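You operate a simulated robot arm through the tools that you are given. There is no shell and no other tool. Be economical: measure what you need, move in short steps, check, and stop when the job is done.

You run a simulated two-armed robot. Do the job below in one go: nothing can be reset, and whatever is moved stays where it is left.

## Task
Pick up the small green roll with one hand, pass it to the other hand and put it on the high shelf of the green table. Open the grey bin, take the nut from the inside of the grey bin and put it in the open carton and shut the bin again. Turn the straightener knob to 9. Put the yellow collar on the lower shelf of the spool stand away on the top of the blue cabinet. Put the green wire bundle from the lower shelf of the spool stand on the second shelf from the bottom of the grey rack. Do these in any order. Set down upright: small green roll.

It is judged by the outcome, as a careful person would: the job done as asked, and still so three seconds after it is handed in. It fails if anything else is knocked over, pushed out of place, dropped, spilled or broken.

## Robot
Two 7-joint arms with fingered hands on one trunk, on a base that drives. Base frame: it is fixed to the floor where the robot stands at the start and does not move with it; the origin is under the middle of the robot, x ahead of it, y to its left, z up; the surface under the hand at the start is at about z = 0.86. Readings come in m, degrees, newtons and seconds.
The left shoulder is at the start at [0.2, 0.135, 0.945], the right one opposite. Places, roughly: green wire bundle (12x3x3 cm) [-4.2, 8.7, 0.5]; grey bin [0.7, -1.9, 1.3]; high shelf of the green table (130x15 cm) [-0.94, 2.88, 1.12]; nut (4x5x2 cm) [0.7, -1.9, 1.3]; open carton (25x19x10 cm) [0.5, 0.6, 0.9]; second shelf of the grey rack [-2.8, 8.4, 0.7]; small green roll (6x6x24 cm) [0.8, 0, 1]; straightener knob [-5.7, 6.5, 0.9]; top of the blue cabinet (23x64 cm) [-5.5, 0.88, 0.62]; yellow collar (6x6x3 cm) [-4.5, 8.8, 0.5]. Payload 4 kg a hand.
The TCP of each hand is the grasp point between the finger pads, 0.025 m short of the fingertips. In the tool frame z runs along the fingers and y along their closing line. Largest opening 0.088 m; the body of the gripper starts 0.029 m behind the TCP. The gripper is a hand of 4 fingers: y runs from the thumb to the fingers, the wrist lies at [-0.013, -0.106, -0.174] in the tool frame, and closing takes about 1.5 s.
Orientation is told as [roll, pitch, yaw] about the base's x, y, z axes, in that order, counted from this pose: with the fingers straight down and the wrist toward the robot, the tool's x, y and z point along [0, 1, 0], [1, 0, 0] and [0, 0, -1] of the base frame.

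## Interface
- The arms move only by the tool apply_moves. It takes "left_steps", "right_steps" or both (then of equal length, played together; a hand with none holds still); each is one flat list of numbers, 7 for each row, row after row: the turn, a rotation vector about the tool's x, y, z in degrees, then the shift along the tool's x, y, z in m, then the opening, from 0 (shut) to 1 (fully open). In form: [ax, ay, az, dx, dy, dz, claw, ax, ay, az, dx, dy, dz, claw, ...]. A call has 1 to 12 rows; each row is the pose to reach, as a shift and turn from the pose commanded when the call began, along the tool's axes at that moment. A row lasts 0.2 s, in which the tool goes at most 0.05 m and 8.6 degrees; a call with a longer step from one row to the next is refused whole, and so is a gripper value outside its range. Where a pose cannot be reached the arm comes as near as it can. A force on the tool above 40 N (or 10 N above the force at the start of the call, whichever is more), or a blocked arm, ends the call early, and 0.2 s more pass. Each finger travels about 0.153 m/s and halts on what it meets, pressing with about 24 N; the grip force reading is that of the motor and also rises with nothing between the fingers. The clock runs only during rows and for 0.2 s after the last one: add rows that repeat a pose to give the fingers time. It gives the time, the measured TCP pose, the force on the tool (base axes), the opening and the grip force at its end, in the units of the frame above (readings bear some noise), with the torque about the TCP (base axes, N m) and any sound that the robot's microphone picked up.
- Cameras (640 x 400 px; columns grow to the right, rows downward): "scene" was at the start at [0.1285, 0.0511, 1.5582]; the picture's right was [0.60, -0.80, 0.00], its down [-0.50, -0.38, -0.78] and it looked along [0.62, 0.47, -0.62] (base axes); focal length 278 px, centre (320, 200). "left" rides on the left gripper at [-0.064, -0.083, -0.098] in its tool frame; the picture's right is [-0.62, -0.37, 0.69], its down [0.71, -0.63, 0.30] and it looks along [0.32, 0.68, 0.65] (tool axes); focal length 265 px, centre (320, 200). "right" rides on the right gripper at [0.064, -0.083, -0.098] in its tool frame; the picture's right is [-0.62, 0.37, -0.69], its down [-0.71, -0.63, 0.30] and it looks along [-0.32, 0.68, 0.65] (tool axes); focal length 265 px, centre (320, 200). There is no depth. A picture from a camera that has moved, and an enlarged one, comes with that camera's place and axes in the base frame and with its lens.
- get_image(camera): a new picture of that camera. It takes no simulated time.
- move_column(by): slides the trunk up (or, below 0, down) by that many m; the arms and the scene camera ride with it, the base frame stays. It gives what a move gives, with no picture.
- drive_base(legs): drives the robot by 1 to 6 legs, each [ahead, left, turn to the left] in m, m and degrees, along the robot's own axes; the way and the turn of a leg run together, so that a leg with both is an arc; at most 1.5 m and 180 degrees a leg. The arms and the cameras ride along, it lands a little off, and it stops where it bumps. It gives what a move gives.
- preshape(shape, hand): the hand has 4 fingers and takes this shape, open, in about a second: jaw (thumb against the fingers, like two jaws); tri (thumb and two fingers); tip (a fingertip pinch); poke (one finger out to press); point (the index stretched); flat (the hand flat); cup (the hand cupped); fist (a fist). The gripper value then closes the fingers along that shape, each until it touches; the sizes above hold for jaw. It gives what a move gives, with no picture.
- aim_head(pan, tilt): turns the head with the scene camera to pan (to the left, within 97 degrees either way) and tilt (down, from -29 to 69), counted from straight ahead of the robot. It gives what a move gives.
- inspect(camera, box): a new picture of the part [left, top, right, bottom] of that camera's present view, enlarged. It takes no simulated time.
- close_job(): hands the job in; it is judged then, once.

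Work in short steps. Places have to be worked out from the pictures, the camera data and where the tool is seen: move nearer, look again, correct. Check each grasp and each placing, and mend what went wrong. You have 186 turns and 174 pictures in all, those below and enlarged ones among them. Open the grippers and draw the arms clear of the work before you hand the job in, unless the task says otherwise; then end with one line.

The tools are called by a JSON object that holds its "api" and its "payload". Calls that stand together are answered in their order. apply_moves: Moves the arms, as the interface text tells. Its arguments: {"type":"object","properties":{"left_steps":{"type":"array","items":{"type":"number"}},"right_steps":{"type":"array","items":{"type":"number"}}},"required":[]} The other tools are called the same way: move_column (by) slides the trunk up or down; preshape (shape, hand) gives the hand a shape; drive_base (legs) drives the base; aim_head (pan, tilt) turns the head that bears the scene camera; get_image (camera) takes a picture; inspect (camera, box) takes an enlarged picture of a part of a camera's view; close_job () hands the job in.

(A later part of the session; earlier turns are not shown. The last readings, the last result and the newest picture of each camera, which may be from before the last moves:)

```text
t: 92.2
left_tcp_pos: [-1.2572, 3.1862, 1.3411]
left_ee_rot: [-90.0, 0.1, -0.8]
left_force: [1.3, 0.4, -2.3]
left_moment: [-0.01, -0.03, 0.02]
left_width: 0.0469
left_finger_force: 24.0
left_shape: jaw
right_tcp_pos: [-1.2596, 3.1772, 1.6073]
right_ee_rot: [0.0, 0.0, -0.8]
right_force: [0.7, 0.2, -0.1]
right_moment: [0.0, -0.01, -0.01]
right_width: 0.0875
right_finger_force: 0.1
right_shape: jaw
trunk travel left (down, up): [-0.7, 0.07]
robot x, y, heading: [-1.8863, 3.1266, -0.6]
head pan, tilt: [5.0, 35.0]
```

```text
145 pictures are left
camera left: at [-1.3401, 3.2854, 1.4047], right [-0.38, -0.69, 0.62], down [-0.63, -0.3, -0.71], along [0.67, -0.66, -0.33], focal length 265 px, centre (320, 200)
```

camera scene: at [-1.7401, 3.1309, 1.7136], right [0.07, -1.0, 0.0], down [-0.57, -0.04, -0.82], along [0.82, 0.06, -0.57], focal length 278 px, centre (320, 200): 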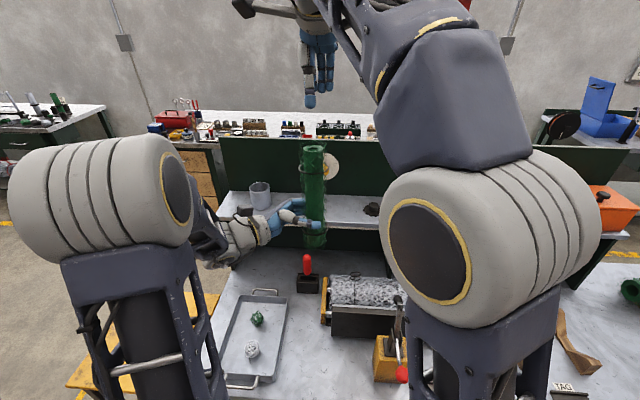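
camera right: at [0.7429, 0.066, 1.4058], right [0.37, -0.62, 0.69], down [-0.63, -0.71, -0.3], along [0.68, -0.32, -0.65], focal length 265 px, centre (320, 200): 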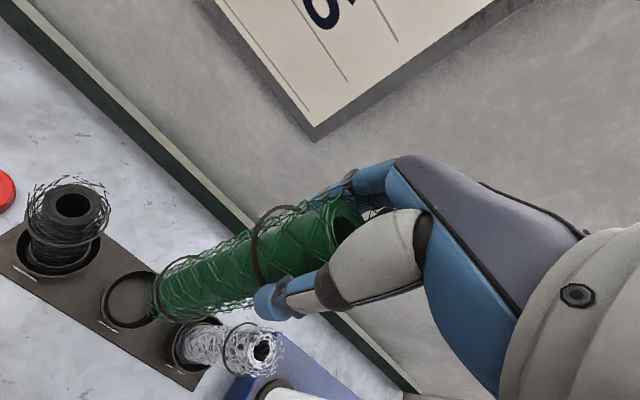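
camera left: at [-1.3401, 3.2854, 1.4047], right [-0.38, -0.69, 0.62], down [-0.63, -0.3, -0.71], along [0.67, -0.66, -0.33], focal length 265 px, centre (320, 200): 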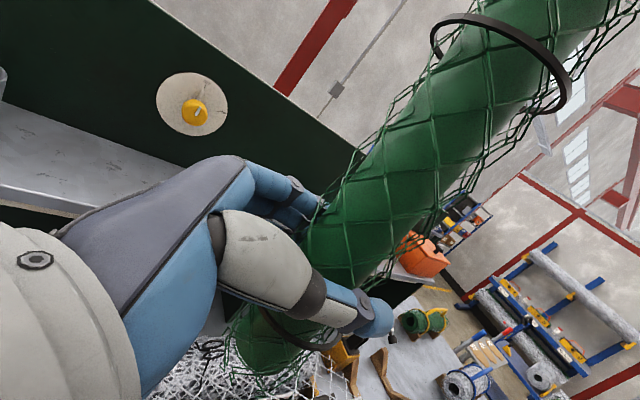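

Target spot is (−0.95, 3.20) between cup and flange. I yaw the hand 35° so the wrist stays clear of the cup, and reach over the shelf still high; the right arm goes aside.

{"api": "apply_moves", "payload": {"left_steps": [-6, 0, 0, 0, 0.045, -0.003, 0, -12, 0, 0, 0, 0.09, -0.006, 0, -18, 0, 0, 0, 0.135, -0.009, 0, -24, 0, 0, 0, 0.18, -0.012, 0, -30, 0, 0, 0, 0.225, -0.015, 0, -35, 0, 0, 0, 0.27, -0.018, 0, -35, 0, 0, 0, 0.307, -0.018, 0, -35, 0, 0, 0, 0.307, -0.018, 0], "right_steps": [0, 0, 0, -0.04, -0.01, 0, 1, 0, 0, 0, -0.08, -0.02, 0, 1, 0, 0, 0, -0.12, -0.03, 0, 1, 0, 0, 0, -0.16, -0.04, 0, 1, 0, 0, 0, -0.2, -0.05, 0, 1, 0, 0, 0, -0.24, -0.06, 0, 1, 0, 0, 0, -0.28, -0.07, 0, 1, 0, 0, 0, -0.3, -0.08, 0, 1]}}

{"api": "get_image", "payload": {"camera": "scene"}}

{"api": "get_image", "payload": {"camera": "left"}}

```text
t: 94.0
left_tcp_pos: [-0.9501, 3.199, 1.3404]
left_ee_rot: [-89.9, 0.0, 34.3]
left_force: [0.2, -0.4, -2.7]
left_moment: [0.03, 0.05, 0.0]
left_width: 0.0472
left_finger_force: 23.9
left_shape: jaw
right_tcp_pos: [-1.3436, 2.8785, 1.6072]
right_ee_rot: [0.0, 0.0, -0.8]
right_force: [-0.6, -0.6, -0.1]
right_moment: [0.01, -0.01, 0.0]
right_width: 0.0877
right_finger_force: 0.2
right_shape: jaw
trunk travel left (down, up): [-0.7, 0.07]
robot x, y, heading: [-1.8888, 3.123, -0.6]
head pan, tilt: [5.0, 35.0]
```

```text
144 pictures are left
camera scene: at [-1.7399, 3.131, 1.7135], right [0.07, -1.0, 0.0], down [-0.57, -0.04, -0.82], along [0.82, 0.06, -0.57], focal length 278 px, centre (320, 200)
```

scene: 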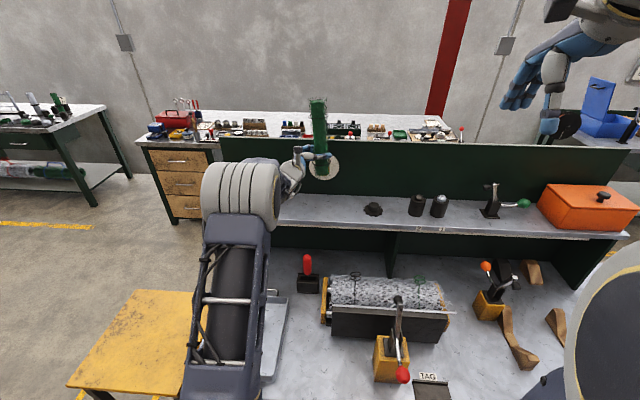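

```text
143 pictures are left
camera left: at [-1.0741, 3.2334, 1.4052], right [0.09, -0.78, 0.62], down [-0.35, -0.61, -0.71], along [0.93, -0.16, -0.33], focal length 265 px, centre (320, 200)
```

left: 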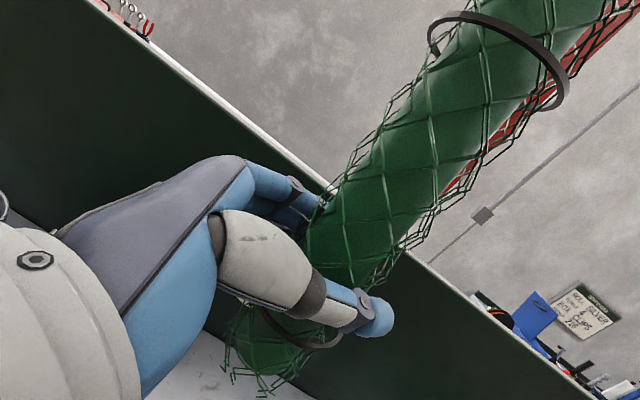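

The roll is above the free spot. I zoom in to check its tilt and clearance.

{"api": "inspect", "payload": {"camera": "scene", "box": [240, 80, 400, 230]}}

```text
2.67 times, centred on (320, 155) of scene
camera zoom: at [-1.7399, 3.131, 1.7135], right [0.07, -1.0, 0.0], down [-0.57, -0.04, -0.82], along [0.82, 0.06, -0.57], focal length 740 px, centre (320, 320)
```

zoom: 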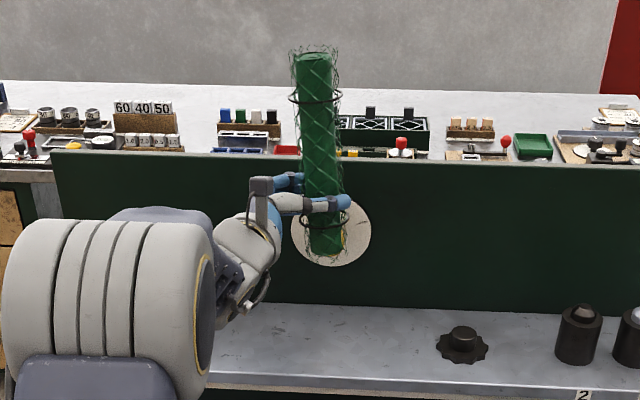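

The roll leans about 7° toward the fingers' side (seen in both cameras). I correct it by a turn about the tool z axis and check.

{"api": "apply_moves", "payload": {"left_steps": [0, 0, 3.5, 0, 0, 0, 0, 0, 0, 7, 0, 0, 0, 0, 0, 0, 7, 0.02, 0, 0, 0, 0, 0, 7, 0.05, 0, 0, 0, 0, 0, 7, 0.08, 0, 0, 0, 0, 0, 7, 0.08, 0, 0, 0]}}

{"api": "inspect", "payload": {"camera": "scene", "box": [240, 100, 400, 250]}}

{"api": "get_image", "payload": {"camera": "left"}}

```text
t: 95.4
left_tcp_pos: [-0.9497, 3.1999, 1.2612]
left_ee_rot: [-89.9, -7.0, 34.2]
left_force: [0.2, 0.6, -3.0]
left_moment: [0.01, -0.02, 0.0]
left_width: 0.0471
left_finger_force: 24.3
left_shape: jaw
right_tcp_pos: [-1.3431, 2.8788, 1.6072]
right_ee_rot: [0.1, 0.0, -0.8]
right_force: [0.6, -0.1, 1.3]
right_moment: [-0.01, -0.01, 0.0]
right_width: 0.0876
right_finger_force: 0.0
right_shape: jaw
trunk travel left (down, up): [-0.7, 0.07]
robot x, y, heading: [-1.8885, 3.1236, -0.7]
head pan, tilt: [5.0, 35.0]
```

```text
2.67 times, centred on (320, 175) of scene
camera zoom: at [-1.74, 3.1309, 1.7136], right [0.07, -1.0, 0.0], down [-0.57, -0.04, -0.82], along [0.82, 0.06, -0.57], focal length 740 px, centre (320, 267)
```

zoom: 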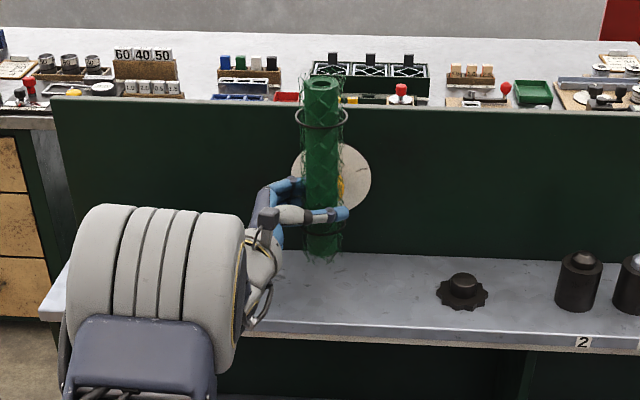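

```text
140 pictures are left
camera left: at [-1.0804, 3.2297, 1.3145], right [0.02, -0.82, 0.57], down [-0.27, -0.55, -0.79], along [0.96, -0.14, -0.24], focal length 265 px, centre (320, 200)
```

left: 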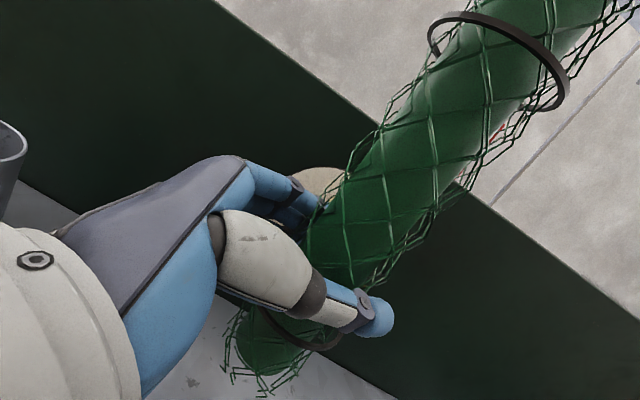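

The roll is now upright. I lower it in small steps, watching the force.

{"api": "apply_moves", "payload": {"left_steps": [0, 0, 0, 0.015, -0.0018, 0, 0, 0, 0, 0, 0.03, -0.0037, 0, 0, 0, 0, 0, 0.04, -0.0049, 0, 0, 0, 0, 0, 0.045, -0.0055, 0, 0, 0, 0, 0, 0.045, -0.0055, 0, 0]}}

{"api": "inspect", "payload": {"camera": "scene", "box": [270, 130, 370, 230]}}

```text
t: 96.6
left_tcp_pos: [-0.9509, 3.2004, 1.2164]
left_ee_rot: [-90.0, -7.0, 34.1]
left_force: [0.7, 0.6, -3.6]
left_moment: [0.02, -0.01, 0.02]
left_width: 0.0471
left_finger_force: 24.1
left_shape: jaw
right_tcp_pos: [-1.3438, 2.8775, 1.6058]
right_ee_rot: [0.0, 0.0, -0.8]
right_force: [-0.8, -0.7, -0.6]
right_moment: [-0.01, 0.0, 0.0]
right_width: 0.0879
right_finger_force: 0.0
right_shape: jaw
trunk travel left (down, up): [-0.7, 0.07]
robot x, y, heading: [-1.8878, 3.1264, -0.7]
head pan, tilt: [5.0, 35.0]
```

```text
4.00 times, centred on (320, 180) of scene
camera zoom: at [-1.74, 3.1309, 1.7136], right [0.07, -1.0, 0.0], down [-0.57, -0.04, -0.82], along [0.82, 0.06, -0.57], focal length 1110 px, centre (320, 280)
```

zoom: 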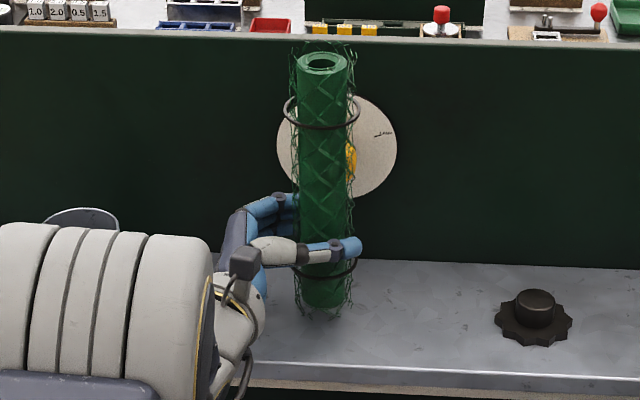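

About 1 cm left. I lower in 3–4 mm steps.

{"api": "apply_moves", "payload": {"left_steps": [0, 0, 0, 0.003, -0.0004, 0, 0, 0, 0, 0, 0.006, -0.0007, 0, 0, 0, 0, 0, 0.008, -0.001, 0, 0, 0, 0, 0, 0.008, -0.001, 0, 0]}}

{"api": "apply_moves", "payload": {"left_steps": [0, 0, 0, 0.003, -0.0004, 0, 0, 0, 0, 0, 0.003, -0.0004, 0, 0]}}

{"api": "inspect", "payload": {"camera": "scene", "box": [270, 130, 370, 230]}}

```text
t: 97.6
left_tcp_pos: [-0.9508, 3.1985, 1.2062]
left_ee_rot: [-90.0, -6.9, 34.2]
left_force: [0.5, 0.7, -2.9]
left_moment: [0.05, 0.02, 0.04]
left_width: 0.0471
left_finger_force: 23.5
left_shape: jaw
right_tcp_pos: [-1.3444, 2.8774, 1.6068]
right_ee_rot: [0.0, 0.0, -0.8]
right_force: [-1.1, 0.0, -0.7]
right_moment: [0.01, -0.02, 0.0]
right_width: 0.0878
right_finger_force: 0.1
right_shape: jaw
trunk travel left (down, up): [-0.7, 0.07]
robot x, y, heading: [-1.8899, 3.1261, -0.6]
head pan, tilt: [5.0, 35.0]
```

```text
t: 98.2
left_tcp_pos: [-0.9502, 3.1983, 1.2038]
left_ee_rot: [-90.0, -7.0, 34.2]
left_force: [-0.1, 0.2, -1.9]
left_moment: [-0.01, -0.03, 0.0]
left_width: 0.0473
left_finger_force: 24.1
left_shape: jaw
right_tcp_pos: [-1.3429, 2.8778, 1.6069]
right_ee_rot: [0.0, 0.0, -0.8]
right_force: [0.8, -0.9, -0.9]
right_moment: [-0.02, 0.01, 0.02]
right_width: 0.0878
right_finger_force: 0.1
right_shape: jaw
trunk travel left (down, up): [-0.7, 0.07]
robot x, y, heading: [-1.8862, 3.1222, -0.9]
head pan, tilt: [5.0, 35.0]
```

```text
4.00 times, centred on (320, 180) of scene
camera zoom: at [-1.7401, 3.1309, 1.7136], right [0.07, -1.0, 0.0], down [-0.57, -0.04, -0.82], along [0.82, 0.06, -0.57], focal length 1110 px, centre (320, 280)
```

zoom: 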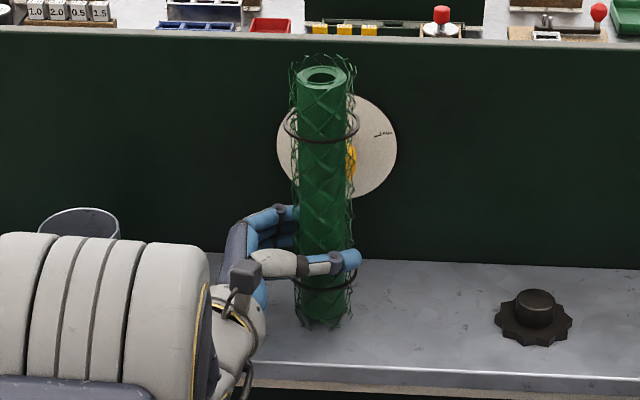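

Force just begins to ease; still a few mm to go. I keep lowering by 2 mm steps.

{"api": "apply_moves", "payload": {"left_steps": [0, 0, 0, 0.003, -0.0004, 0, 0, 0, 0, 0, 0.003, -0.0004, 0, 0]}}

{"api": "apply_moves", "payload": {"left_steps": [0, 0, 0, 0.003, -0.0004, 0, 0, 0, 0, 0, 0.003, -0.0004, 0, 0]}}

{"api": "apply_moves", "payload": {"left_steps": [0, 0, 0, 0.002, -0.0002, 0, 0, 0, 0, 0, 0.002, -0.0002, 0, 0]}}

```text
t: 98.8
left_tcp_pos: [-0.9507, 3.1995, 1.2019]
left_ee_rot: [-90.0, -7.0, 34.2]
left_force: [0.7, -0.4, 0.5]
left_moment: [0.02, -0.04, 0.0]
left_width: 0.047
left_finger_force: 24.6
left_shape: jaw
right_tcp_pos: [-1.3428, 2.8783, 1.6074]
right_ee_rot: [0.0, 0.0, -0.8]
right_force: [-0.3, -0.7, -1.0]
right_moment: [0.01, 0.0, -0.02]
right_width: 0.0877
right_finger_force: 0.0
right_shape: jaw
trunk travel left (down, up): [-0.7, 0.07]
robot x, y, heading: [-1.8848, 3.1259, -0.5]
head pan, tilt: [5.0, 35.0]
```

```text
t: 99.4
left_tcp_pos: [-0.9514, 3.1985, 1.1988]
left_ee_rot: [-90.1, -7.0, 34.1]
left_force: [2.7, -0.2, 6.3]
left_moment: [-0.03, -0.01, 0.01]
left_width: 0.0472
left_finger_force: 24.0
left_shape: jaw
right_tcp_pos: [-1.3442, 2.8773, 1.607]
right_ee_rot: [0.0, 0.0, -0.8]
right_force: [0.3, -0.4, 0.7]
right_moment: [0.02, -0.01, -0.02]
right_width: 0.0878
right_finger_force: 0.1
right_shape: jaw
trunk travel left (down, up): [-0.7, 0.07]
robot x, y, heading: [-1.8867, 3.1266, -0.8]
head pan, tilt: [5.0, 35.0]
```

```text
t: 100.0
left_tcp_pos: [-0.9511, 3.1999, 1.1983]
left_ee_rot: [-90.1, -7.2, 34.2]
left_force: [2.7, -1.0, 13.7]
left_moment: [-0.09, -0.09, 0.05]
left_width: 0.047
left_finger_force: 24.1
left_shape: jaw
right_tcp_pos: [-1.3441, 2.8771, 1.6061]
right_ee_rot: [0.0, 0.0, -0.7]
right_force: [0.5, -0.2, 0.2]
right_moment: [-0.02, 0.03, 0.03]
right_width: 0.0877
right_finger_force: 0.1
right_shape: jaw
trunk travel left (down, up): [-0.7, 0.07]
robot x, y, heading: [-1.8868, 3.1317, -0.7]
head pan, tilt: [5.0, 35.0]
```

Firm contact with the shelf. I ease up 2 mm and open the hand gradually.

{"api": "apply_moves", "payload": {"left_steps": [0, 0, 0, -0.003, 0.0003, 0, 0.1, 0, 0, 0, -0.003, 0.0003, 0, 0.5, 0, 0, 0, -0.003, 0.0003, 0, 0.65, 0, 0, 0, -0.003, 0.0003, 0, 0.8, 0, 0, 0, -0.003, 0.0003, 0, 1, 0, 0, 0, -0.003, 0.0003, 0, 1, 0, 0, 0, -0.003, 0.0003, 0, 1]}}

{"api": "inspect", "payload": {"camera": "scene", "box": [270, 130, 370, 230]}}

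{"api": "get_image", "payload": {"camera": "left"}}

```text
t: 101.6
left_tcp_pos: [-0.9515, 3.1996, 1.1978]
left_ee_rot: [-90.0, -7.1, 34.1]
left_force: [-0.1, -0.1, 0.3]
left_moment: [-0.01, -0.02, -0.02]
left_width: 0.0879
left_finger_force: 0.2
left_shape: jaw
right_tcp_pos: [-1.3429, 2.8785, 1.6075]
right_ee_rot: [0.0, 0.0, -0.7]
right_force: [0.1, 0.4, 0.1]
right_moment: [0.05, 0.02, 0.0]
right_width: 0.088
right_finger_force: 0.1
right_shape: jaw
trunk travel left (down, up): [-0.7, 0.07]
robot x, y, heading: [-1.8892, 3.1233, -0.6]
head pan, tilt: [5.0, 35.0]
```

```text
4.00 times, centred on (320, 180) of scene
camera zoom: at [-1.7402, 3.1309, 1.7136], right [0.07, -1.0, 0.0], down [-0.57, -0.04, -0.82], along [0.82, 0.06, -0.57], focal length 1110 px, centre (320, 280)
```

zoom: 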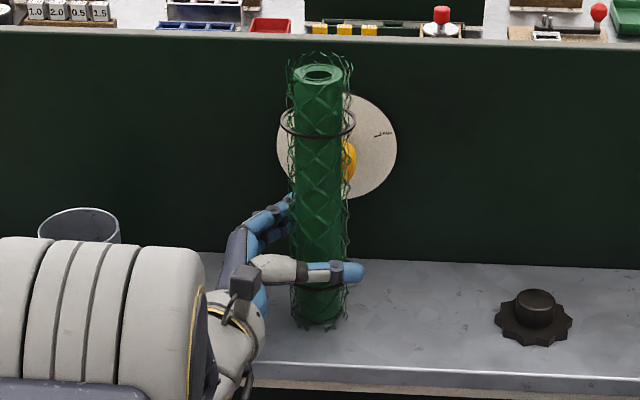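

```text
136 pictures are left
camera left: at [-1.0812, 3.2301, 1.2523], right [0.02, -0.82, 0.57], down [-0.27, -0.55, -0.79], along [0.96, -0.14, -0.24], focal length 265 px, centre (320, 200)
```

left: 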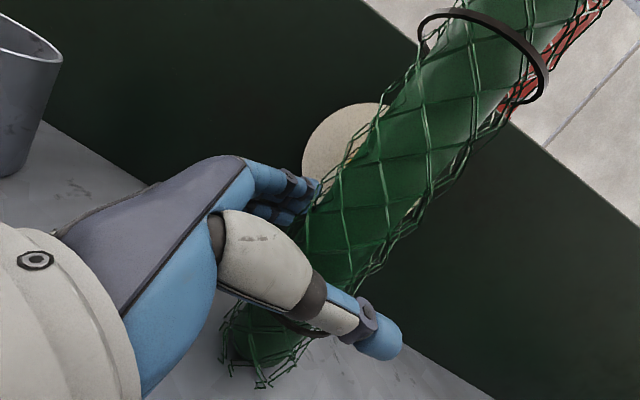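

Roll stands free and upright. I retreat along the fingers, then back toward the robot and up.

{"api": "apply_moves", "payload": {"left_steps": [0, 0, 0, 0, 0, -0.015, 1, 0, 0, 0, 0, 0, -0.035, 1, 0, 0, 0, 0, 0, -0.055, 1, 0, 0, 0, 0, 0, -0.075, 1, 0, 0, 0, -0.01, -0.02, -0.09, 1, 0, 0, 0, -0.02, -0.055, -0.11, 1, 0, 0, 0, -0.05, -0.09, -0.13, 1, 0, 0, 0, -0.08, -0.12, -0.15, 1, 0, 0, 0, -0.1, -0.15, -0.17, 1]}}

{"api": "get_image", "payload": {"camera": "scene"}}

```text
refused: row 7 steps farther than a row can; nothing moved
```

```text
135 pictures are left
camera scene: at [-1.7402, 3.1309, 1.7136], right [0.07, -1.0, 0.0], down [-0.57, -0.04, -0.82], along [0.82, 0.06, -0.57], focal length 278 px, centre (320, 200)
```

scene: 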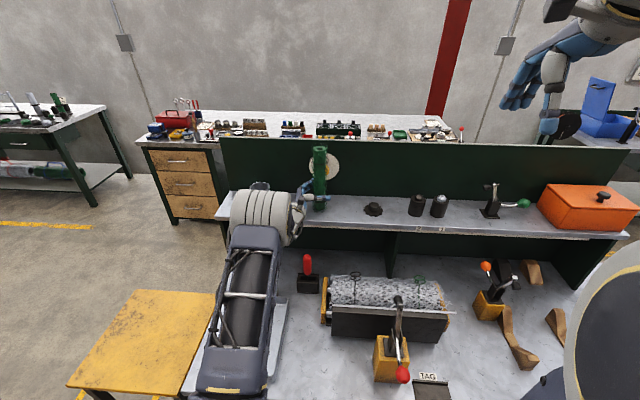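

Same retreat with smaller steps.

{"api": "apply_moves", "payload": {"left_steps": [0, 0, 0, 0, 0, -0.015, 1, 0, 0, 0, 0, 0, -0.035, 1, 0, 0, 0, 0, 0, -0.055, 1, 0, 0, 0, 0, 0, -0.075, 1, 0, 0, 0, -0.01, -0.02, -0.09, 1, 0, 0, 0, -0.02, -0.05, -0.11, 1, 0, 0, 0, -0.04, -0.08, -0.125, 1, 0, 0, 0, -0.06, -0.11, -0.14, 1, 0, 0, 0, -0.08, -0.14, -0.155, 1]}}

{"api": "get_image", "payload": {"camera": "scene"}}

```text
t: 103.6
left_tcp_pos: [-1.1622, 3.243, 1.2621]
left_ee_rot: [-90.0, -7.0, 34.2]
left_force: [0.2, 0.3, -0.9]
left_moment: [0.02, -0.02, -0.01]
left_width: 0.0879
left_finger_force: 0.0
left_shape: jaw
right_tcp_pos: [-1.3435, 2.8779, 1.6071]
right_ee_rot: [0.0, 0.0, -0.8]
right_force: [0.1, -0.2, -1.0]
right_moment: [-0.04, 0.04, 0.0]
right_width: 0.0879
right_finger_force: 0.1
right_shape: jaw
trunk travel left (down, up): [-0.7, 0.07]
robot x, y, heading: [-1.8853, 3.1244, -0.7]
head pan, tilt: [5.0, 35.0]
```

```text
134 pictures are left
camera scene: at [-1.7398, 3.131, 1.7135], right [0.07, -1.0, 0.0], down [-0.57, -0.04, -0.82], along [0.82, 0.06, -0.57], focal length 278 px, centre (320, 200)
```

scene: 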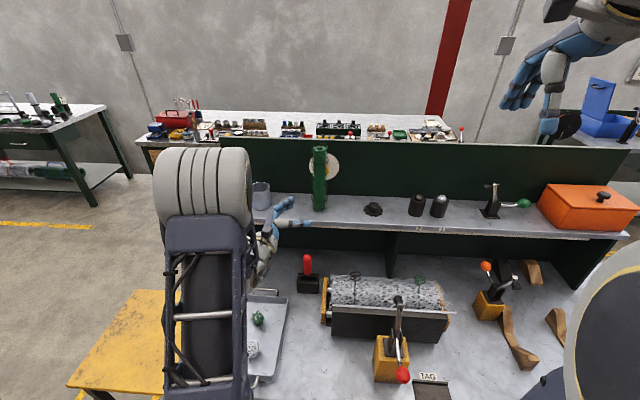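

Roll placed. Next I leave the table sideways to the north and look toward the grey rack and spool stand.

{"api": "drive_base", "payload": {"legs": [[0, 1.4, 0], [0, 0.9, 0], [0, 0, 90.7]]}}

{"api": "aim_head", "payload": {"pan": 25, "tilt": 20}}

{"api": "get_image", "payload": {"camera": "scene"}}

{"api": "aim_head", "payload": {"pan": 75, "tilt": 20}}

{"api": "get_image", "payload": {"camera": "scene"}}

```text
t: 118.7
left_tcp_pos: [-1.995, 6.139, 1.262]
left_ee_rot: [-90.1, -7.1, 125.8]
left_force: [-0.6, -0.1, 0.2]
left_moment: [0.0, 0.03, -0.01]
left_width: 0.0878
left_finger_force: 0.0
left_shape: jaw
right_tcp_pos: [-1.6261, 5.9685, 1.6067]
right_ee_rot: [0.0, 0.0, 90.7]
right_force: [0.2, 0.1, -0.8]
right_moment: [-0.02, -0.01, 0.03]
right_width: 0.0878
right_finger_force: 0.1
right_shape: jaw
trunk travel left (down, up): [-0.7, 0.07]
robot x, y, heading: [-1.8567, 5.4171, 90.8]
head pan, tilt: [5.0, 35.0]
```

```text
t: 119.5
left_tcp_pos: [-1.9959, 6.1401, 1.2613]
left_ee_rot: [-90.0, -7.0, 125.7]
left_force: [0.6, -0.4, 0.1]
left_moment: [0.01, 0.03, 0.01]
left_width: 0.0878
left_finger_force: 0.1
left_shape: jaw
right_tcp_pos: [-1.6245, 5.9682, 1.6065]
right_ee_rot: [0.1, 0.0, 90.7]
right_force: [0.3, -0.1, -0.9]
right_moment: [0.01, -0.02, 0.05]
right_width: 0.0879
right_finger_force: 0.0
right_shape: jaw
trunk travel left (down, up): [-0.7, 0.07]
robot x, y, heading: [-1.8578, 5.4146, 90.8]
head pan, tilt: [25.0, 20.0]
```

```text
133 pictures are left
camera scene: at [-1.8983, 5.5604, 1.7374], right [0.9, 0.43, 0.0], down [0.15, -0.31, -0.94], along [-0.41, 0.85, -0.34], focal length 278 px, centre (320, 200)
```

scene: 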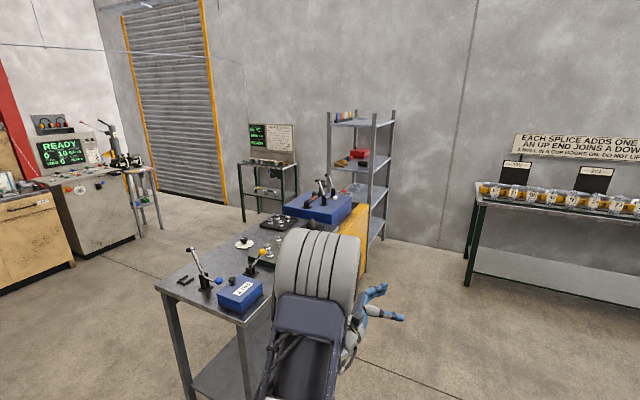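

```text
t: 120.7
left_tcp_pos: [-1.9941, 6.1396, 1.2621]
left_ee_rot: [-90.1, -7.0, 125.7]
left_force: [0.5, -0.2, 0.2]
left_moment: [0.0, 0.04, 0.03]
left_width: 0.0878
left_finger_force: 0.1
left_shape: jaw
right_tcp_pos: [-1.6256, 5.9681, 1.6063]
right_ee_rot: [-0.1, -0.1, 90.8]
right_force: [0.1, -0.1, -0.4]
right_moment: [0.01, -0.05, -0.01]
right_width: 0.0878
right_finger_force: 0.2
right_shape: jaw
trunk travel left (down, up): [-0.7, 0.07]
robot x, y, heading: [-1.8577, 5.4172, 90.9]
head pan, tilt: [75.0, 20.0]
```

```text
132 pictures are left
camera scene: at [-1.9481, 5.4994, 1.7374], right [0.25, 0.97, 0.0], down [0.33, -0.08, -0.94], along [-0.91, 0.23, -0.34], focal length 278 px, centre (320, 200)
```

scene: 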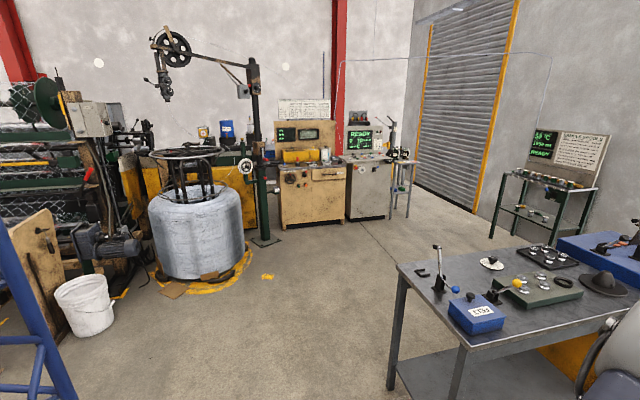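

The grey rack is the 4-shelf unit, the spool stand the small green-legged one left of it. I drive north on the east side for a better look at both.

{"api": "drive_base", "payload": {"legs": [[0, -0.2, 0], [1.2, 0, 0]]}}

{"api": "aim_head", "payload": {"pan": 35, "tilt": 30}}

{"api": "get_image", "payload": {"camera": "scene"}}

{"api": "aim_head", "payload": {"pan": 75, "tilt": 30}}

{"api": "get_image", "payload": {"camera": "scene"}}

```text
t: 128.0
left_tcp_pos: [-1.8123, 7.3331, 1.2609]
left_ee_rot: [-90.0, -7.0, 125.6]
left_force: [0.0, -0.2, -0.8]
left_moment: [-0.01, -0.01, 0.04]
left_width: 0.088
left_finger_force: 0.1
left_shape: jaw
right_tcp_pos: [-1.4418, 7.1599, 1.6069]
right_ee_rot: [0.0, 0.1, 90.6]
right_force: [0.7, 0.1, 0.2]
right_moment: [0.0, -0.03, 0.01]
right_width: 0.0877
right_finger_force: 0.1
right_shape: jaw
trunk travel left (down, up): [-0.7, 0.07]
robot x, y, heading: [-1.6736, 6.6068, 90.7]
head pan, tilt: [75.0, 20.0]
```

```text
t: 129.0
left_tcp_pos: [-1.8113, 7.3343, 1.2617]
left_ee_rot: [-90.0, -6.9, 125.7]
left_force: [0.6, 0.1, -0.6]
left_moment: [0.0, 0.0, -0.02]
left_width: 0.0879
left_finger_force: 0.0
left_shape: jaw
right_tcp_pos: [-1.4429, 7.1605, 1.6066]
right_ee_rot: [0.0, -0.1, 90.7]
right_force: [-0.4, 0.2, -0.5]
right_moment: [0.03, 0.01, -0.03]
right_width: 0.0879
right_finger_force: 0.1
right_shape: jaw
trunk travel left (down, up): [-0.7, 0.07]
robot x, y, heading: [-1.6751, 6.6088, 90.6]
head pan, tilt: [35.0, 30.0]
```

```text
131 pictures are left
camera scene: at [-1.7292, 6.7429, 1.7214], right [0.81, 0.58, 0.0], down [0.29, -0.41, -0.87], along [-0.51, 0.7, -0.5], focal length 278 px, centre (320, 200)
```

scene: 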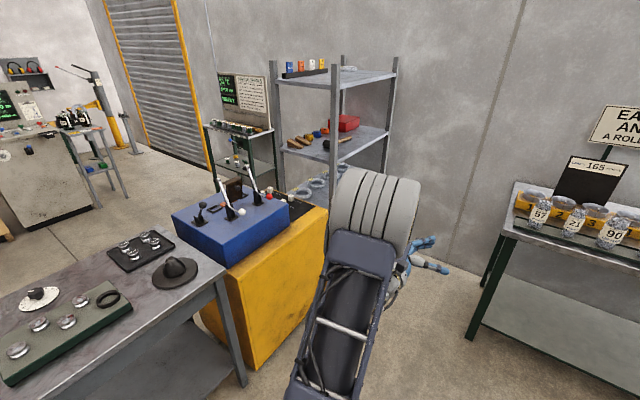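

```text
t: 130.1
left_tcp_pos: [-1.8114, 7.3324, 1.2614]
left_ee_rot: [-90.1, -7.0, 125.8]
left_force: [-0.2, 0.6, 0.1]
left_moment: [-0.02, -0.02, -0.01]
left_width: 0.0879
left_finger_force: 0.2
left_shape: jaw
right_tcp_pos: [-1.4423, 7.16, 1.6067]
right_ee_rot: [0.0, 0.0, 90.7]
right_force: [-0.2, 0.6, 0.8]
right_moment: [0.01, -0.02, 0.0]
right_width: 0.0878
right_finger_force: 0.1
right_shape: jaw
trunk travel left (down, up): [-0.7, 0.07]
robot x, y, heading: [-1.6751, 6.6109, 90.6]
head pan, tilt: [75.0, 30.0]
```

```text
130 pictures are left
camera scene: at [-1.7639, 6.6919, 1.7214], right [0.25, 0.97, 0.0], down [0.48, -0.12, -0.87], along [-0.84, 0.21, -0.5], focal length 278 px, centre (320, 200)
```

scene: 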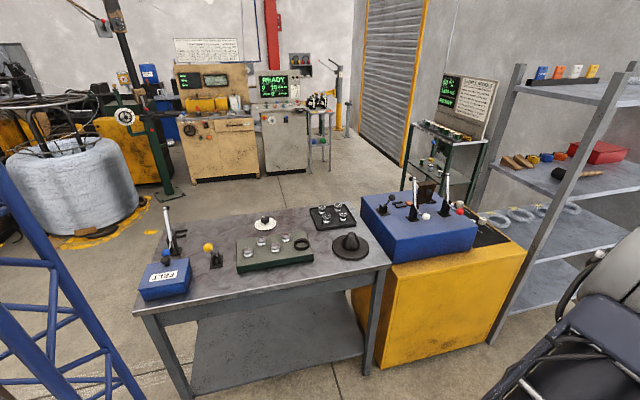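

The rack's front is blocked by the yellow cabinet, so I'll later use its east side. Now I drive around the south of the grey table toward the spool stand.

{"api": "drive_base", "payload": {"legs": [[-1.25, 0, 0], [0, 0, 90], [1.3, 0, 0], [0.6, 0, 0]]}}

{"api": "aim_head", "payload": {"pan": -50, "tilt": 25}}

{"api": "get_image", "payload": {"camera": "scene"}}

{"api": "aim_head", "payload": {"pan": 10, "tilt": 25}}

{"api": "get_image", "payload": {"camera": "scene"}}

```text
t: 149.3
left_tcp_pos: [-4.2865, 5.2473, 1.2623]
left_ee_rot: [-90.0, -7.0, -145.5]
left_force: [-0.4, -0.4, 0.0]
left_moment: [-0.02, 0.0, -0.04]
left_width: 0.088
left_finger_force: 0.1
left_shape: jaw
right_tcp_pos: [-4.107, 5.6128, 1.6076]
right_ee_rot: [0.0, -0.1, 179.5]
right_force: [0.1, 0.2, 0.4]
right_moment: [-0.03, 0.01, 0.03]
right_width: 0.0879
right_finger_force: 0.0
right_shape: jaw
trunk travel left (down, up): [-0.7, 0.07]
robot x, y, heading: [-3.56, 5.3706, 179.8]
head pan, tilt: [75.0, 30.0]
```

```text
t: 151.4
left_tcp_pos: [-4.287, 5.2486, 1.2609]
left_ee_rot: [-90.0, -7.0, -145.5]
left_force: [0.0, -0.6, -0.8]
left_moment: [0.04, 0.01, -0.03]
left_width: 0.088
left_finger_force: 0.1
left_shape: jaw
right_tcp_pos: [-4.1068, 5.6127, 1.6061]
right_ee_rot: [0.0, 0.1, 179.5]
right_force: [-0.6, -0.5, 0.3]
right_moment: [0.0, 0.01, -0.02]
right_width: 0.0879
right_finger_force: 0.0
right_shape: jaw
trunk travel left (down, up): [-0.7, 0.07]
robot x, y, heading: [-3.5594, 5.3693, 179.6]
head pan, tilt: [-50.0, 25.0]
```

```text
129 pictures are left
camera scene: at [-3.68, 5.4397, 1.7293], right [0.77, 0.64, 0.0], down [0.27, -0.33, -0.91], along [-0.58, 0.7, -0.42], focal length 278 px, centre (320, 200)
```

scene: 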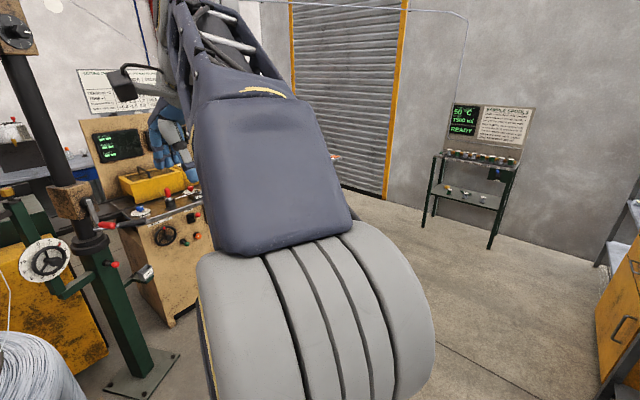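

```text
t: 152.7
left_tcp_pos: [-4.2868, 5.2463, 1.2622]
left_ee_rot: [-90.0, -7.0, -145.5]
left_force: [0.5, 0.8, 0.0]
left_moment: [0.0, -0.01, 0.03]
left_width: 0.0877
left_finger_force: 0.1
left_shape: jaw
right_tcp_pos: [-4.1072, 5.6127, 1.6063]
right_ee_rot: [-0.1, 0.0, 179.5]
right_force: [-0.2, 0.3, -0.1]
right_moment: [-0.01, -0.03, -0.04]
right_width: 0.0879
right_finger_force: 0.0
right_shape: jaw
trunk travel left (down, up): [-0.7, 0.07]
robot x, y, heading: [-3.5606, 5.3682, 179.4]
head pan, tilt: [10.0, 25.0]
```

```text
128 pictures are left
camera scene: at [-3.7122, 5.3535, 1.7293], right [-0.16, 0.99, 0.0], down [0.42, 0.07, -0.91], along [-0.89, -0.15, -0.42], focal length 278 px, centre (320, 200)
```

scene: 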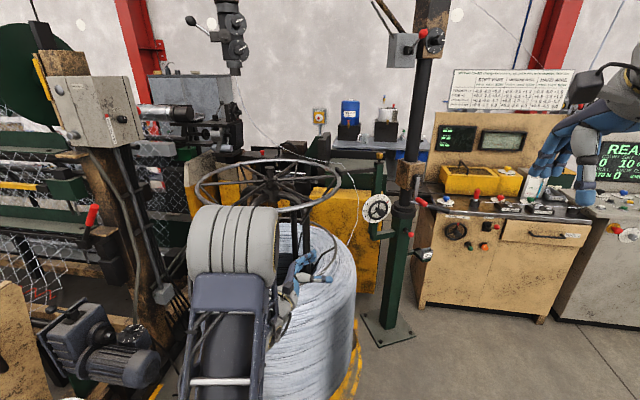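

The spool stand is at about x −4.65…−3.86, front y≈8.55, lower shelf ≈0.45 and top ≈0.8. I strafe north clear of the drum and then face the stand.

{"api": "drive_base", "payload": {"legs": [[0, 0.5, 0], [0, 0, 0]]}}

```text
t: 155.9
left_tcp_pos: [-4.2906, 4.7444, 1.2619]
left_ee_rot: [-90.0, -7.0, -145.3]
left_force: [1.3, -0.6, 0.1]
left_moment: [0.0, 0.03, 0.01]
left_width: 0.0878
left_finger_force: 0.0
left_shape: jaw
right_tcp_pos: [-4.1122, 5.1108, 1.6071]
right_ee_rot: [0.0, 0.0, 179.7]
right_force: [-0.3, 0.6, -0.7]
right_moment: [0.01, -0.02, 0.01]
right_width: 0.0875
right_finger_force: 0.0
right_shape: jaw
trunk travel left (down, up): [-0.7, 0.07]
robot x, y, heading: [-3.5648, 4.8695, 179.5]
head pan, tilt: [10.0, 25.0]
```

That leg went left (south) by mistake; forces show no contact. I check the view before going back.

{"api": "get_image", "payload": {"camera": "scene"}}

```text
127 pictures are left
camera scene: at [-3.7161, 4.8516, 1.7293], right [-0.17, 0.99, 0.0], down [0.42, 0.07, -0.91], along [-0.89, -0.15, -0.42], focal length 278 px, centre (320, 200)
```

scene: 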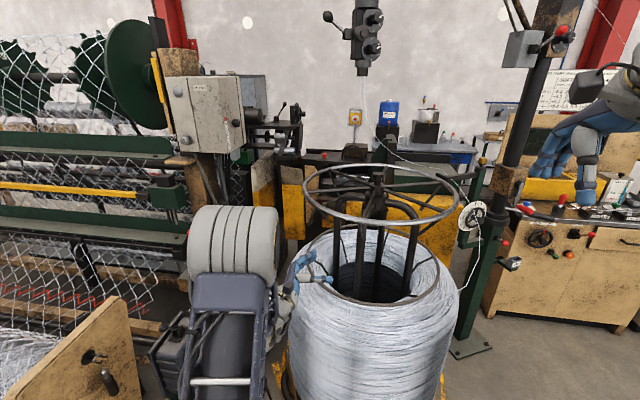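

Nothing touched. I back off a little, strafe right past the drum, go forward, then right and turn to face the stand.

{"api": "drive_base", "payload": {"legs": [[-0.3, 0, 0], [0, -0.9, 0], [0.7, 0, 0], [0, -1.2, 0], [0, 0, -89.5]]}}

{"api": "aim_head", "payload": {"pan": 0, "tilt": 35}}

{"api": "get_image", "payload": {"camera": "scene"}}

```text
t: 175.4
left_tcp_pos: [-4.1114, 7.7037, 1.2607]
left_ee_rot: [-90.0, -7.0, 125.4]
left_force: [0.3, 0.4, 0.6]
left_moment: [-0.02, -0.04, 0.02]
left_width: 0.0879
left_finger_force: 0.0
left_shape: jaw
right_tcp_pos: [-3.7419, 7.5289, 1.607]
right_ee_rot: [0.1, 0.1, 90.6]
right_force: [0.1, 0.3, 0.2]
right_moment: [0.01, -0.02, -0.01]
right_width: 0.0879
right_finger_force: 0.0
right_shape: jaw
trunk travel left (down, up): [-0.7, 0.07]
robot x, y, heading: [-3.9804, 6.98, 90.5]
head pan, tilt: [10.0, 25.0]
```

```text
t: 176.1
left_tcp_pos: [-4.1114, 7.7039, 1.2623]
left_ee_rot: [-90.0, -7.0, 125.4]
left_force: [0.1, -0.3, -0.6]
left_moment: [-0.01, 0.0, 0.01]
left_width: 0.0879
left_finger_force: 0.0
left_shape: jaw
right_tcp_pos: [-3.7417, 7.5295, 1.6076]
right_ee_rot: [0.0, 0.0, 90.4]
right_force: [-0.6, -0.4, -0.1]
right_moment: [0.02, 0.02, 0.01]
right_width: 0.0876
right_finger_force: 0.0
right_shape: jaw
trunk travel left (down, up): [-0.7, 0.07]
robot x, y, heading: [-3.9787, 6.9798, 90.4]
head pan, tilt: [0.0, 35.0]
```

```text
126 pictures are left
camera scene: at [-3.9792, 7.1271, 1.7136], right [1.0, 0.01, 0.0], down [0.0, -0.57, -0.82], along [-0.01, 0.82, -0.57], focal length 278 px, centre (320, 200)
```

scene: 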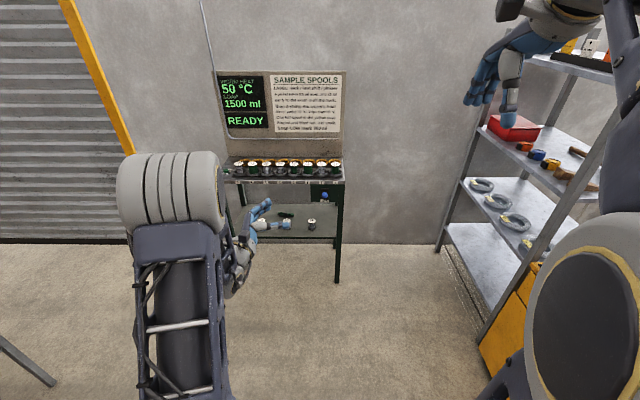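

I zoom on the stand's lower shelf.

{"api": "inspect", "payload": {"camera": "scene", "box": [210, 150, 360, 260]}}

{"api": "get_image", "payload": {"camera": "left"}}

```text
3.64 times, centred on (285, 205) of scene
camera zoom: at [-3.9792, 7.1271, 1.7136], right [1.0, 0.01, 0.0], down [0.0, -0.57, -0.82], along [-0.01, 0.82, -0.57], focal length 1009 px, centre (447, 182)
```

zoom: 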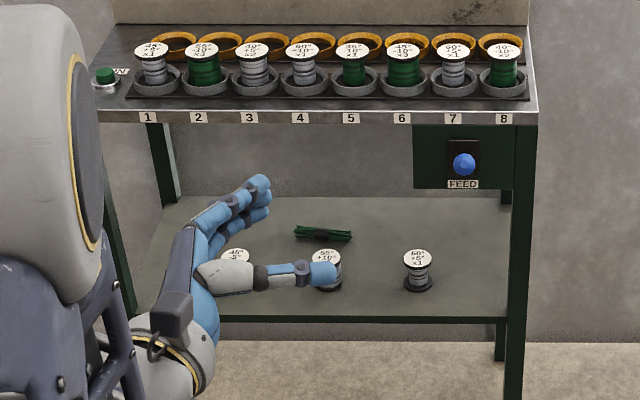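

```text
124 pictures are left
camera left: at [-4.1392, 7.5726, 1.3154], right [0.82, 0.04, 0.57], down [0.56, -0.26, -0.79], along [0.12, 0.96, -0.24], focal length 265 px, centre (320, 200)
```

left: 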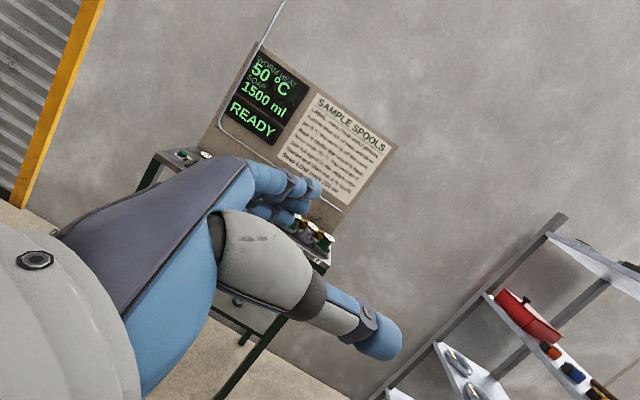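

Bundle is at about (−4.25, 8.70) lying left–right, with a spool standing in front of it; shelf clearance ≈0.4 m. I lower the trunk for a better view and hand height.

{"api": "move_column", "payload": {"by": -0.5}}

{"api": "apply_moves", "payload": {"left_steps": [0, 8, 0, 0, -0.02, -0.03, 1, 0, 16, 0, 0, -0.04, -0.06, 1, 0, 24, 0, 0, -0.06, -0.09, 1, 0, 32, 0, 0, -0.08, -0.12, 1, 0, 40, 0, 0, -0.1, -0.15, 1, 0, 48, 0, 0, -0.12, -0.18, 1, 0, 56, 0, 0, -0.14, -0.2, 1, 0, 64, 0, 0, -0.15, -0.21, 1, 0, 72, 0, 0, -0.15, -0.21, 1, 0, 80, 0, 0, -0.15, -0.21, 1, 0, 88, 0, 0, -0.15, -0.21, 1, 0, 90, 0, 0, -0.15, -0.21, 1]}}

{"api": "get_image", "payload": {"camera": "scene"}}

```text
refused: -0.5 is not a number from -0.4 to 0.4
```

```text
t: 178.7
left_tcp_pos: [-4.1998, 7.4856, 1.2653]
left_ee_rot: [0.1, -6.9, 125.4]
left_force: [0.0, -0.3, -0.4]
left_moment: [-0.03, 0.02, 0.03]
left_width: 0.0882
left_finger_force: 0.1
left_shape: jaw
left hand out of reach, approached as far as the arm can: row 4, 5, 6, 7, 8, 9, 10, 11, 12
right_tcp_pos: [-3.742, 7.5286, 1.6067]
right_ee_rot: [0.0, 0.0, 90.5]
right_force: [0.2, -0.1, 1.2]
right_moment: [-0.02, 0.04, -0.04]
right_width: 0.0879
right_finger_force: 0.0
right_shape: jaw
trunk travel left (down, up): [-0.7, 0.07]
robot x, y, heading: [-3.9789, 6.976, 90.4]
head pan, tilt: [0.0, 35.0]
```

```text
123 pictures are left
camera scene: at [-3.9793, 7.127, 1.7136], right [1.0, 0.01, 0.0], down [0.0, -0.57, -0.82], along [-0.01, 0.82, -0.57], focal length 278 px, centre (320, 200)
```

scene: 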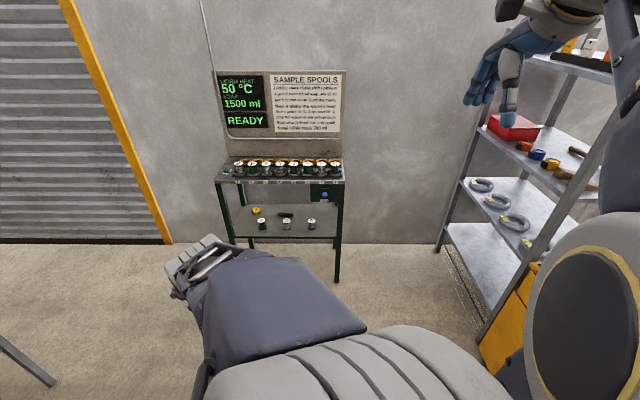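

The view is clear now; I zoom on the lower shelf and lower the trunk by 0.4.

{"api": "inspect", "payload": {"camera": "scene", "box": [210, 160, 360, 260]}}

{"api": "move_column", "payload": {"by": -0.4}}

{"api": "aim_head", "payload": {"pan": 10, "tilt": 22}}

{"api": "get_image", "payload": {"camera": "scene"}}

```text
4.00 times, centred on (285, 210) of scene
camera zoom: at [-3.9793, 7.127, 1.7136], right [1.0, 0.01, 0.0], down [0.0, -0.57, -0.82], along [-0.01, 0.82, -0.57], focal length 1110 px, centre (460, 160)
```

zoom: 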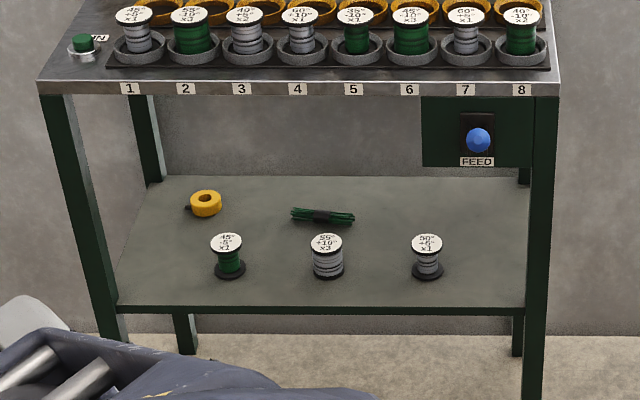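

```text
t: 182.5
left_tcp_pos: [-4.1998, 7.4865, 0.866]
left_ee_rot: [0.1, -6.9, 125.5]
left_force: [0.5, 0.2, 0.1]
left_moment: [-0.02, -0.01, 0.02]
left_width: 0.0878
left_finger_force: 0.2
left_shape: jaw
right_tcp_pos: [-3.7425, 7.5285, 1.2067]
right_ee_rot: [0.0, -0.1, 90.5]
right_force: [0.0, 0.0, 0.0]
right_moment: [0.04, 0.02, -0.02]
right_width: 0.0879
right_finger_force: 0.0
right_shape: jaw
trunk travel left (down, up): [-0.3, 0.47]
robot x, y, heading: [-3.9764, 6.9781, 90.7]
head pan, tilt: [0.0, 35.0]
```

```text
t: 183.3
left_tcp_pos: [-4.1993, 7.4858, 0.8654]
left_ee_rot: [0.0, -7.0, 125.5]
left_force: [0.7, -0.7, 0.6]
left_moment: [0.01, -0.01, 0.0]
left_width: 0.088
left_finger_force: 0.1
left_shape: jaw
right_tcp_pos: [-3.7425, 7.529, 1.2069]
right_ee_rot: [0.0, 0.0, 90.4]
right_force: [0.2, -0.2, 1.1]
right_moment: [0.0, 0.03, 0.01]
right_width: 0.0878
right_finger_force: 0.0
right_shape: jaw
trunk travel left (down, up): [-0.3, 0.47]
robot x, y, heading: [-3.9778, 6.977, 90.4]
head pan, tilt: [10.0, 22.0]
```

```text
121 pictures are left
camera scene: at [-3.9953, 7.1302, 1.3341], right [0.98, 0.18, 0.0], down [0.07, -0.37, -0.93], along [-0.17, 0.91, -0.38], focal length 278 px, centre (320, 200)
```

scene: 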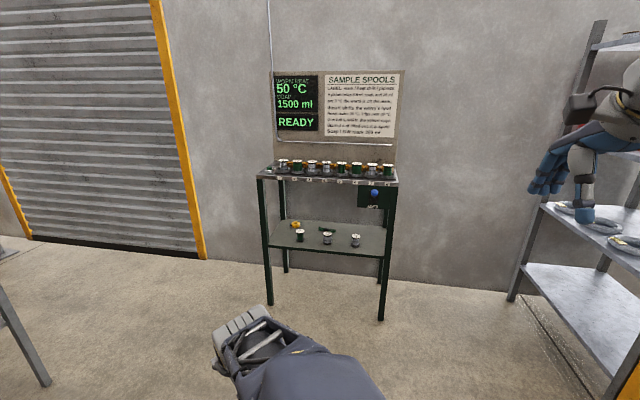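

Collar ≈(−4.46, 8.73), bundle ≈(−4.245, 8.70), spools ≈0.55 tall tops in front. I'll lower the trunk fully, position the base at about (−4.35, 7.75) and set both hands straight ahead, fingers down.

{"api": "move_column", "payload": {"by": -0.3}}

{"api": "drive_base", "payload": {"legs": [[0, 0.37, 0], [0.7, 0, -0.4]]}}

{"api": "apply_moves", "payload": {"left_steps": [0, 0, 6, 0, 0, -0.02, 1, 0, 0, 12, 0, 0, -0.04, 1, 0, 0, 18, 0, 0, -0.05, 1, 0, 0, 24, 0, 0, -0.05, 1, 0, 0, 30, 0, 0, -0.05, 1, 0, 0, 35, 0, 0, -0.05, 1], "right_steps": [0, 0, 0, 0.02, 0, 0.04, 1, 0, 0, 0, 0.04, 0, 0.08, 1, 0, 0, 0, 0.06, 0, 0.12, 1, 0, 0, 0, 0.08, 0, 0.16, 1, 0, 0, 0, 0.09, 0, 0.2, 1, 0, 0, 0, 0.1, 0, 0.24, 1]}}

{"api": "aim_head", "payload": {"pan": 0, "tilt": 25}}

{"api": "get_image", "payload": {"camera": "scene"}}

```text
t: 186.3
left_tcp_pos: [-4.1985, 7.4861, 0.5649]
left_ee_rot: [0.1, -6.9, 125.5]
left_force: [-1.4, -0.7, -0.5]
left_moment: [-0.01, -0.02, -0.01]
left_width: 0.0881
left_finger_force: 0.1
left_shape: jaw
right_tcp_pos: [-3.7421, 7.53, 0.9065]
right_ee_rot: [-0.1, 0.0, 90.5]
right_force: [0.1, 0.0, -0.4]
right_moment: [0.01, 0.02, -0.01]
right_width: 0.0877
right_finger_force: 0.1
right_shape: jaw
trunk travel left (down, up): [0.0, 0.77]
robot x, y, heading: [-3.9743, 6.9778, 90.6]
head pan, tilt: [10.0, 22.0]
```

```text
t: 192.1
left_tcp_pos: [-4.5715, 8.1793, 0.5664]
left_ee_rot: [0.0, -6.9, 125.1]
left_force: [1.1, -0.4, -1.0]
left_moment: [0.0, 0.01, 0.02]
left_width: 0.088
left_finger_force: 0.1
left_shape: jaw
right_tcp_pos: [-4.1151, 8.2204, 0.9062]
right_ee_rot: [0.0, 0.0, 90.1]
right_force: [-0.4, 1.0, -0.1]
right_moment: [0.0, -0.01, 0.03]
right_width: 0.0878
right_finger_force: 0.0
right_shape: jaw
trunk travel left (down, up): [0.0, 0.77]
robot x, y, heading: [-4.3522, 7.6711, 90.1]
head pan, tilt: [10.0, 22.0]
```

```text
t: 193.5
left_tcp_pos: [-4.5678, 8.1753, 0.6151]
left_ee_rot: [4.2, -5.6, 89.7]
left_force: [-0.7, 0.1, -0.2]
left_moment: [0.03, -0.01, 0.02]
left_width: 0.0877
left_finger_force: 0.0
left_shape: jaw
right_tcp_pos: [-4.2171, 8.2214, 0.6658]
right_ee_rot: [0.0, -0.1, 90.1]
right_force: [-0.2, 0.8, -0.6]
right_moment: [0.0, 0.0, -0.01]
right_width: 0.0877
right_finger_force: 0.1
right_shape: jaw
trunk travel left (down, up): [0.0, 0.77]
robot x, y, heading: [-4.3533, 7.6778, 90.2]
head pan, tilt: [10.0, 22.0]
```

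```text
t: 194.2
left_tcp_pos: [-4.5678, 8.1748, 0.6152]
left_ee_rot: [4.0, -5.6, 89.9]
left_force: [-0.7, -0.5, -0.6]
left_moment: [0.03, 0.0, -0.04]
left_width: 0.0878
left_finger_force: 0.1
left_shape: jaw
right_tcp_pos: [-4.2161, 8.22, 0.6661]
right_ee_rot: [0.0, 0.0, 90.1]
right_force: [0.2, 0.2, 0.7]
right_moment: [0.0, 0.02, 0.0]
right_width: 0.0877
right_finger_force: 0.1
right_shape: jaw
trunk travel left (down, up): [0.0, 0.77]
robot x, y, heading: [-4.3544, 7.6739, 90.0]
head pan, tilt: [0.0, 25.0]
```

```text
120 pictures are left
camera scene: at [-4.3547, 7.8237, 1.0294], right [1.0, 0.0, 0.0], down [0.0, -0.42, -0.91], along [0.0, 0.91, -0.42], focal length 278 px, centre (320, 200)
```

scene: 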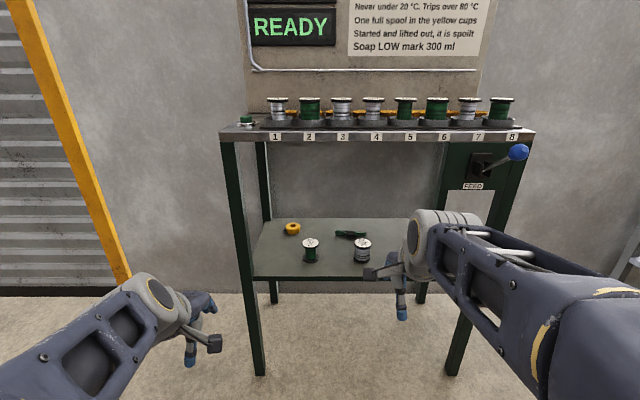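

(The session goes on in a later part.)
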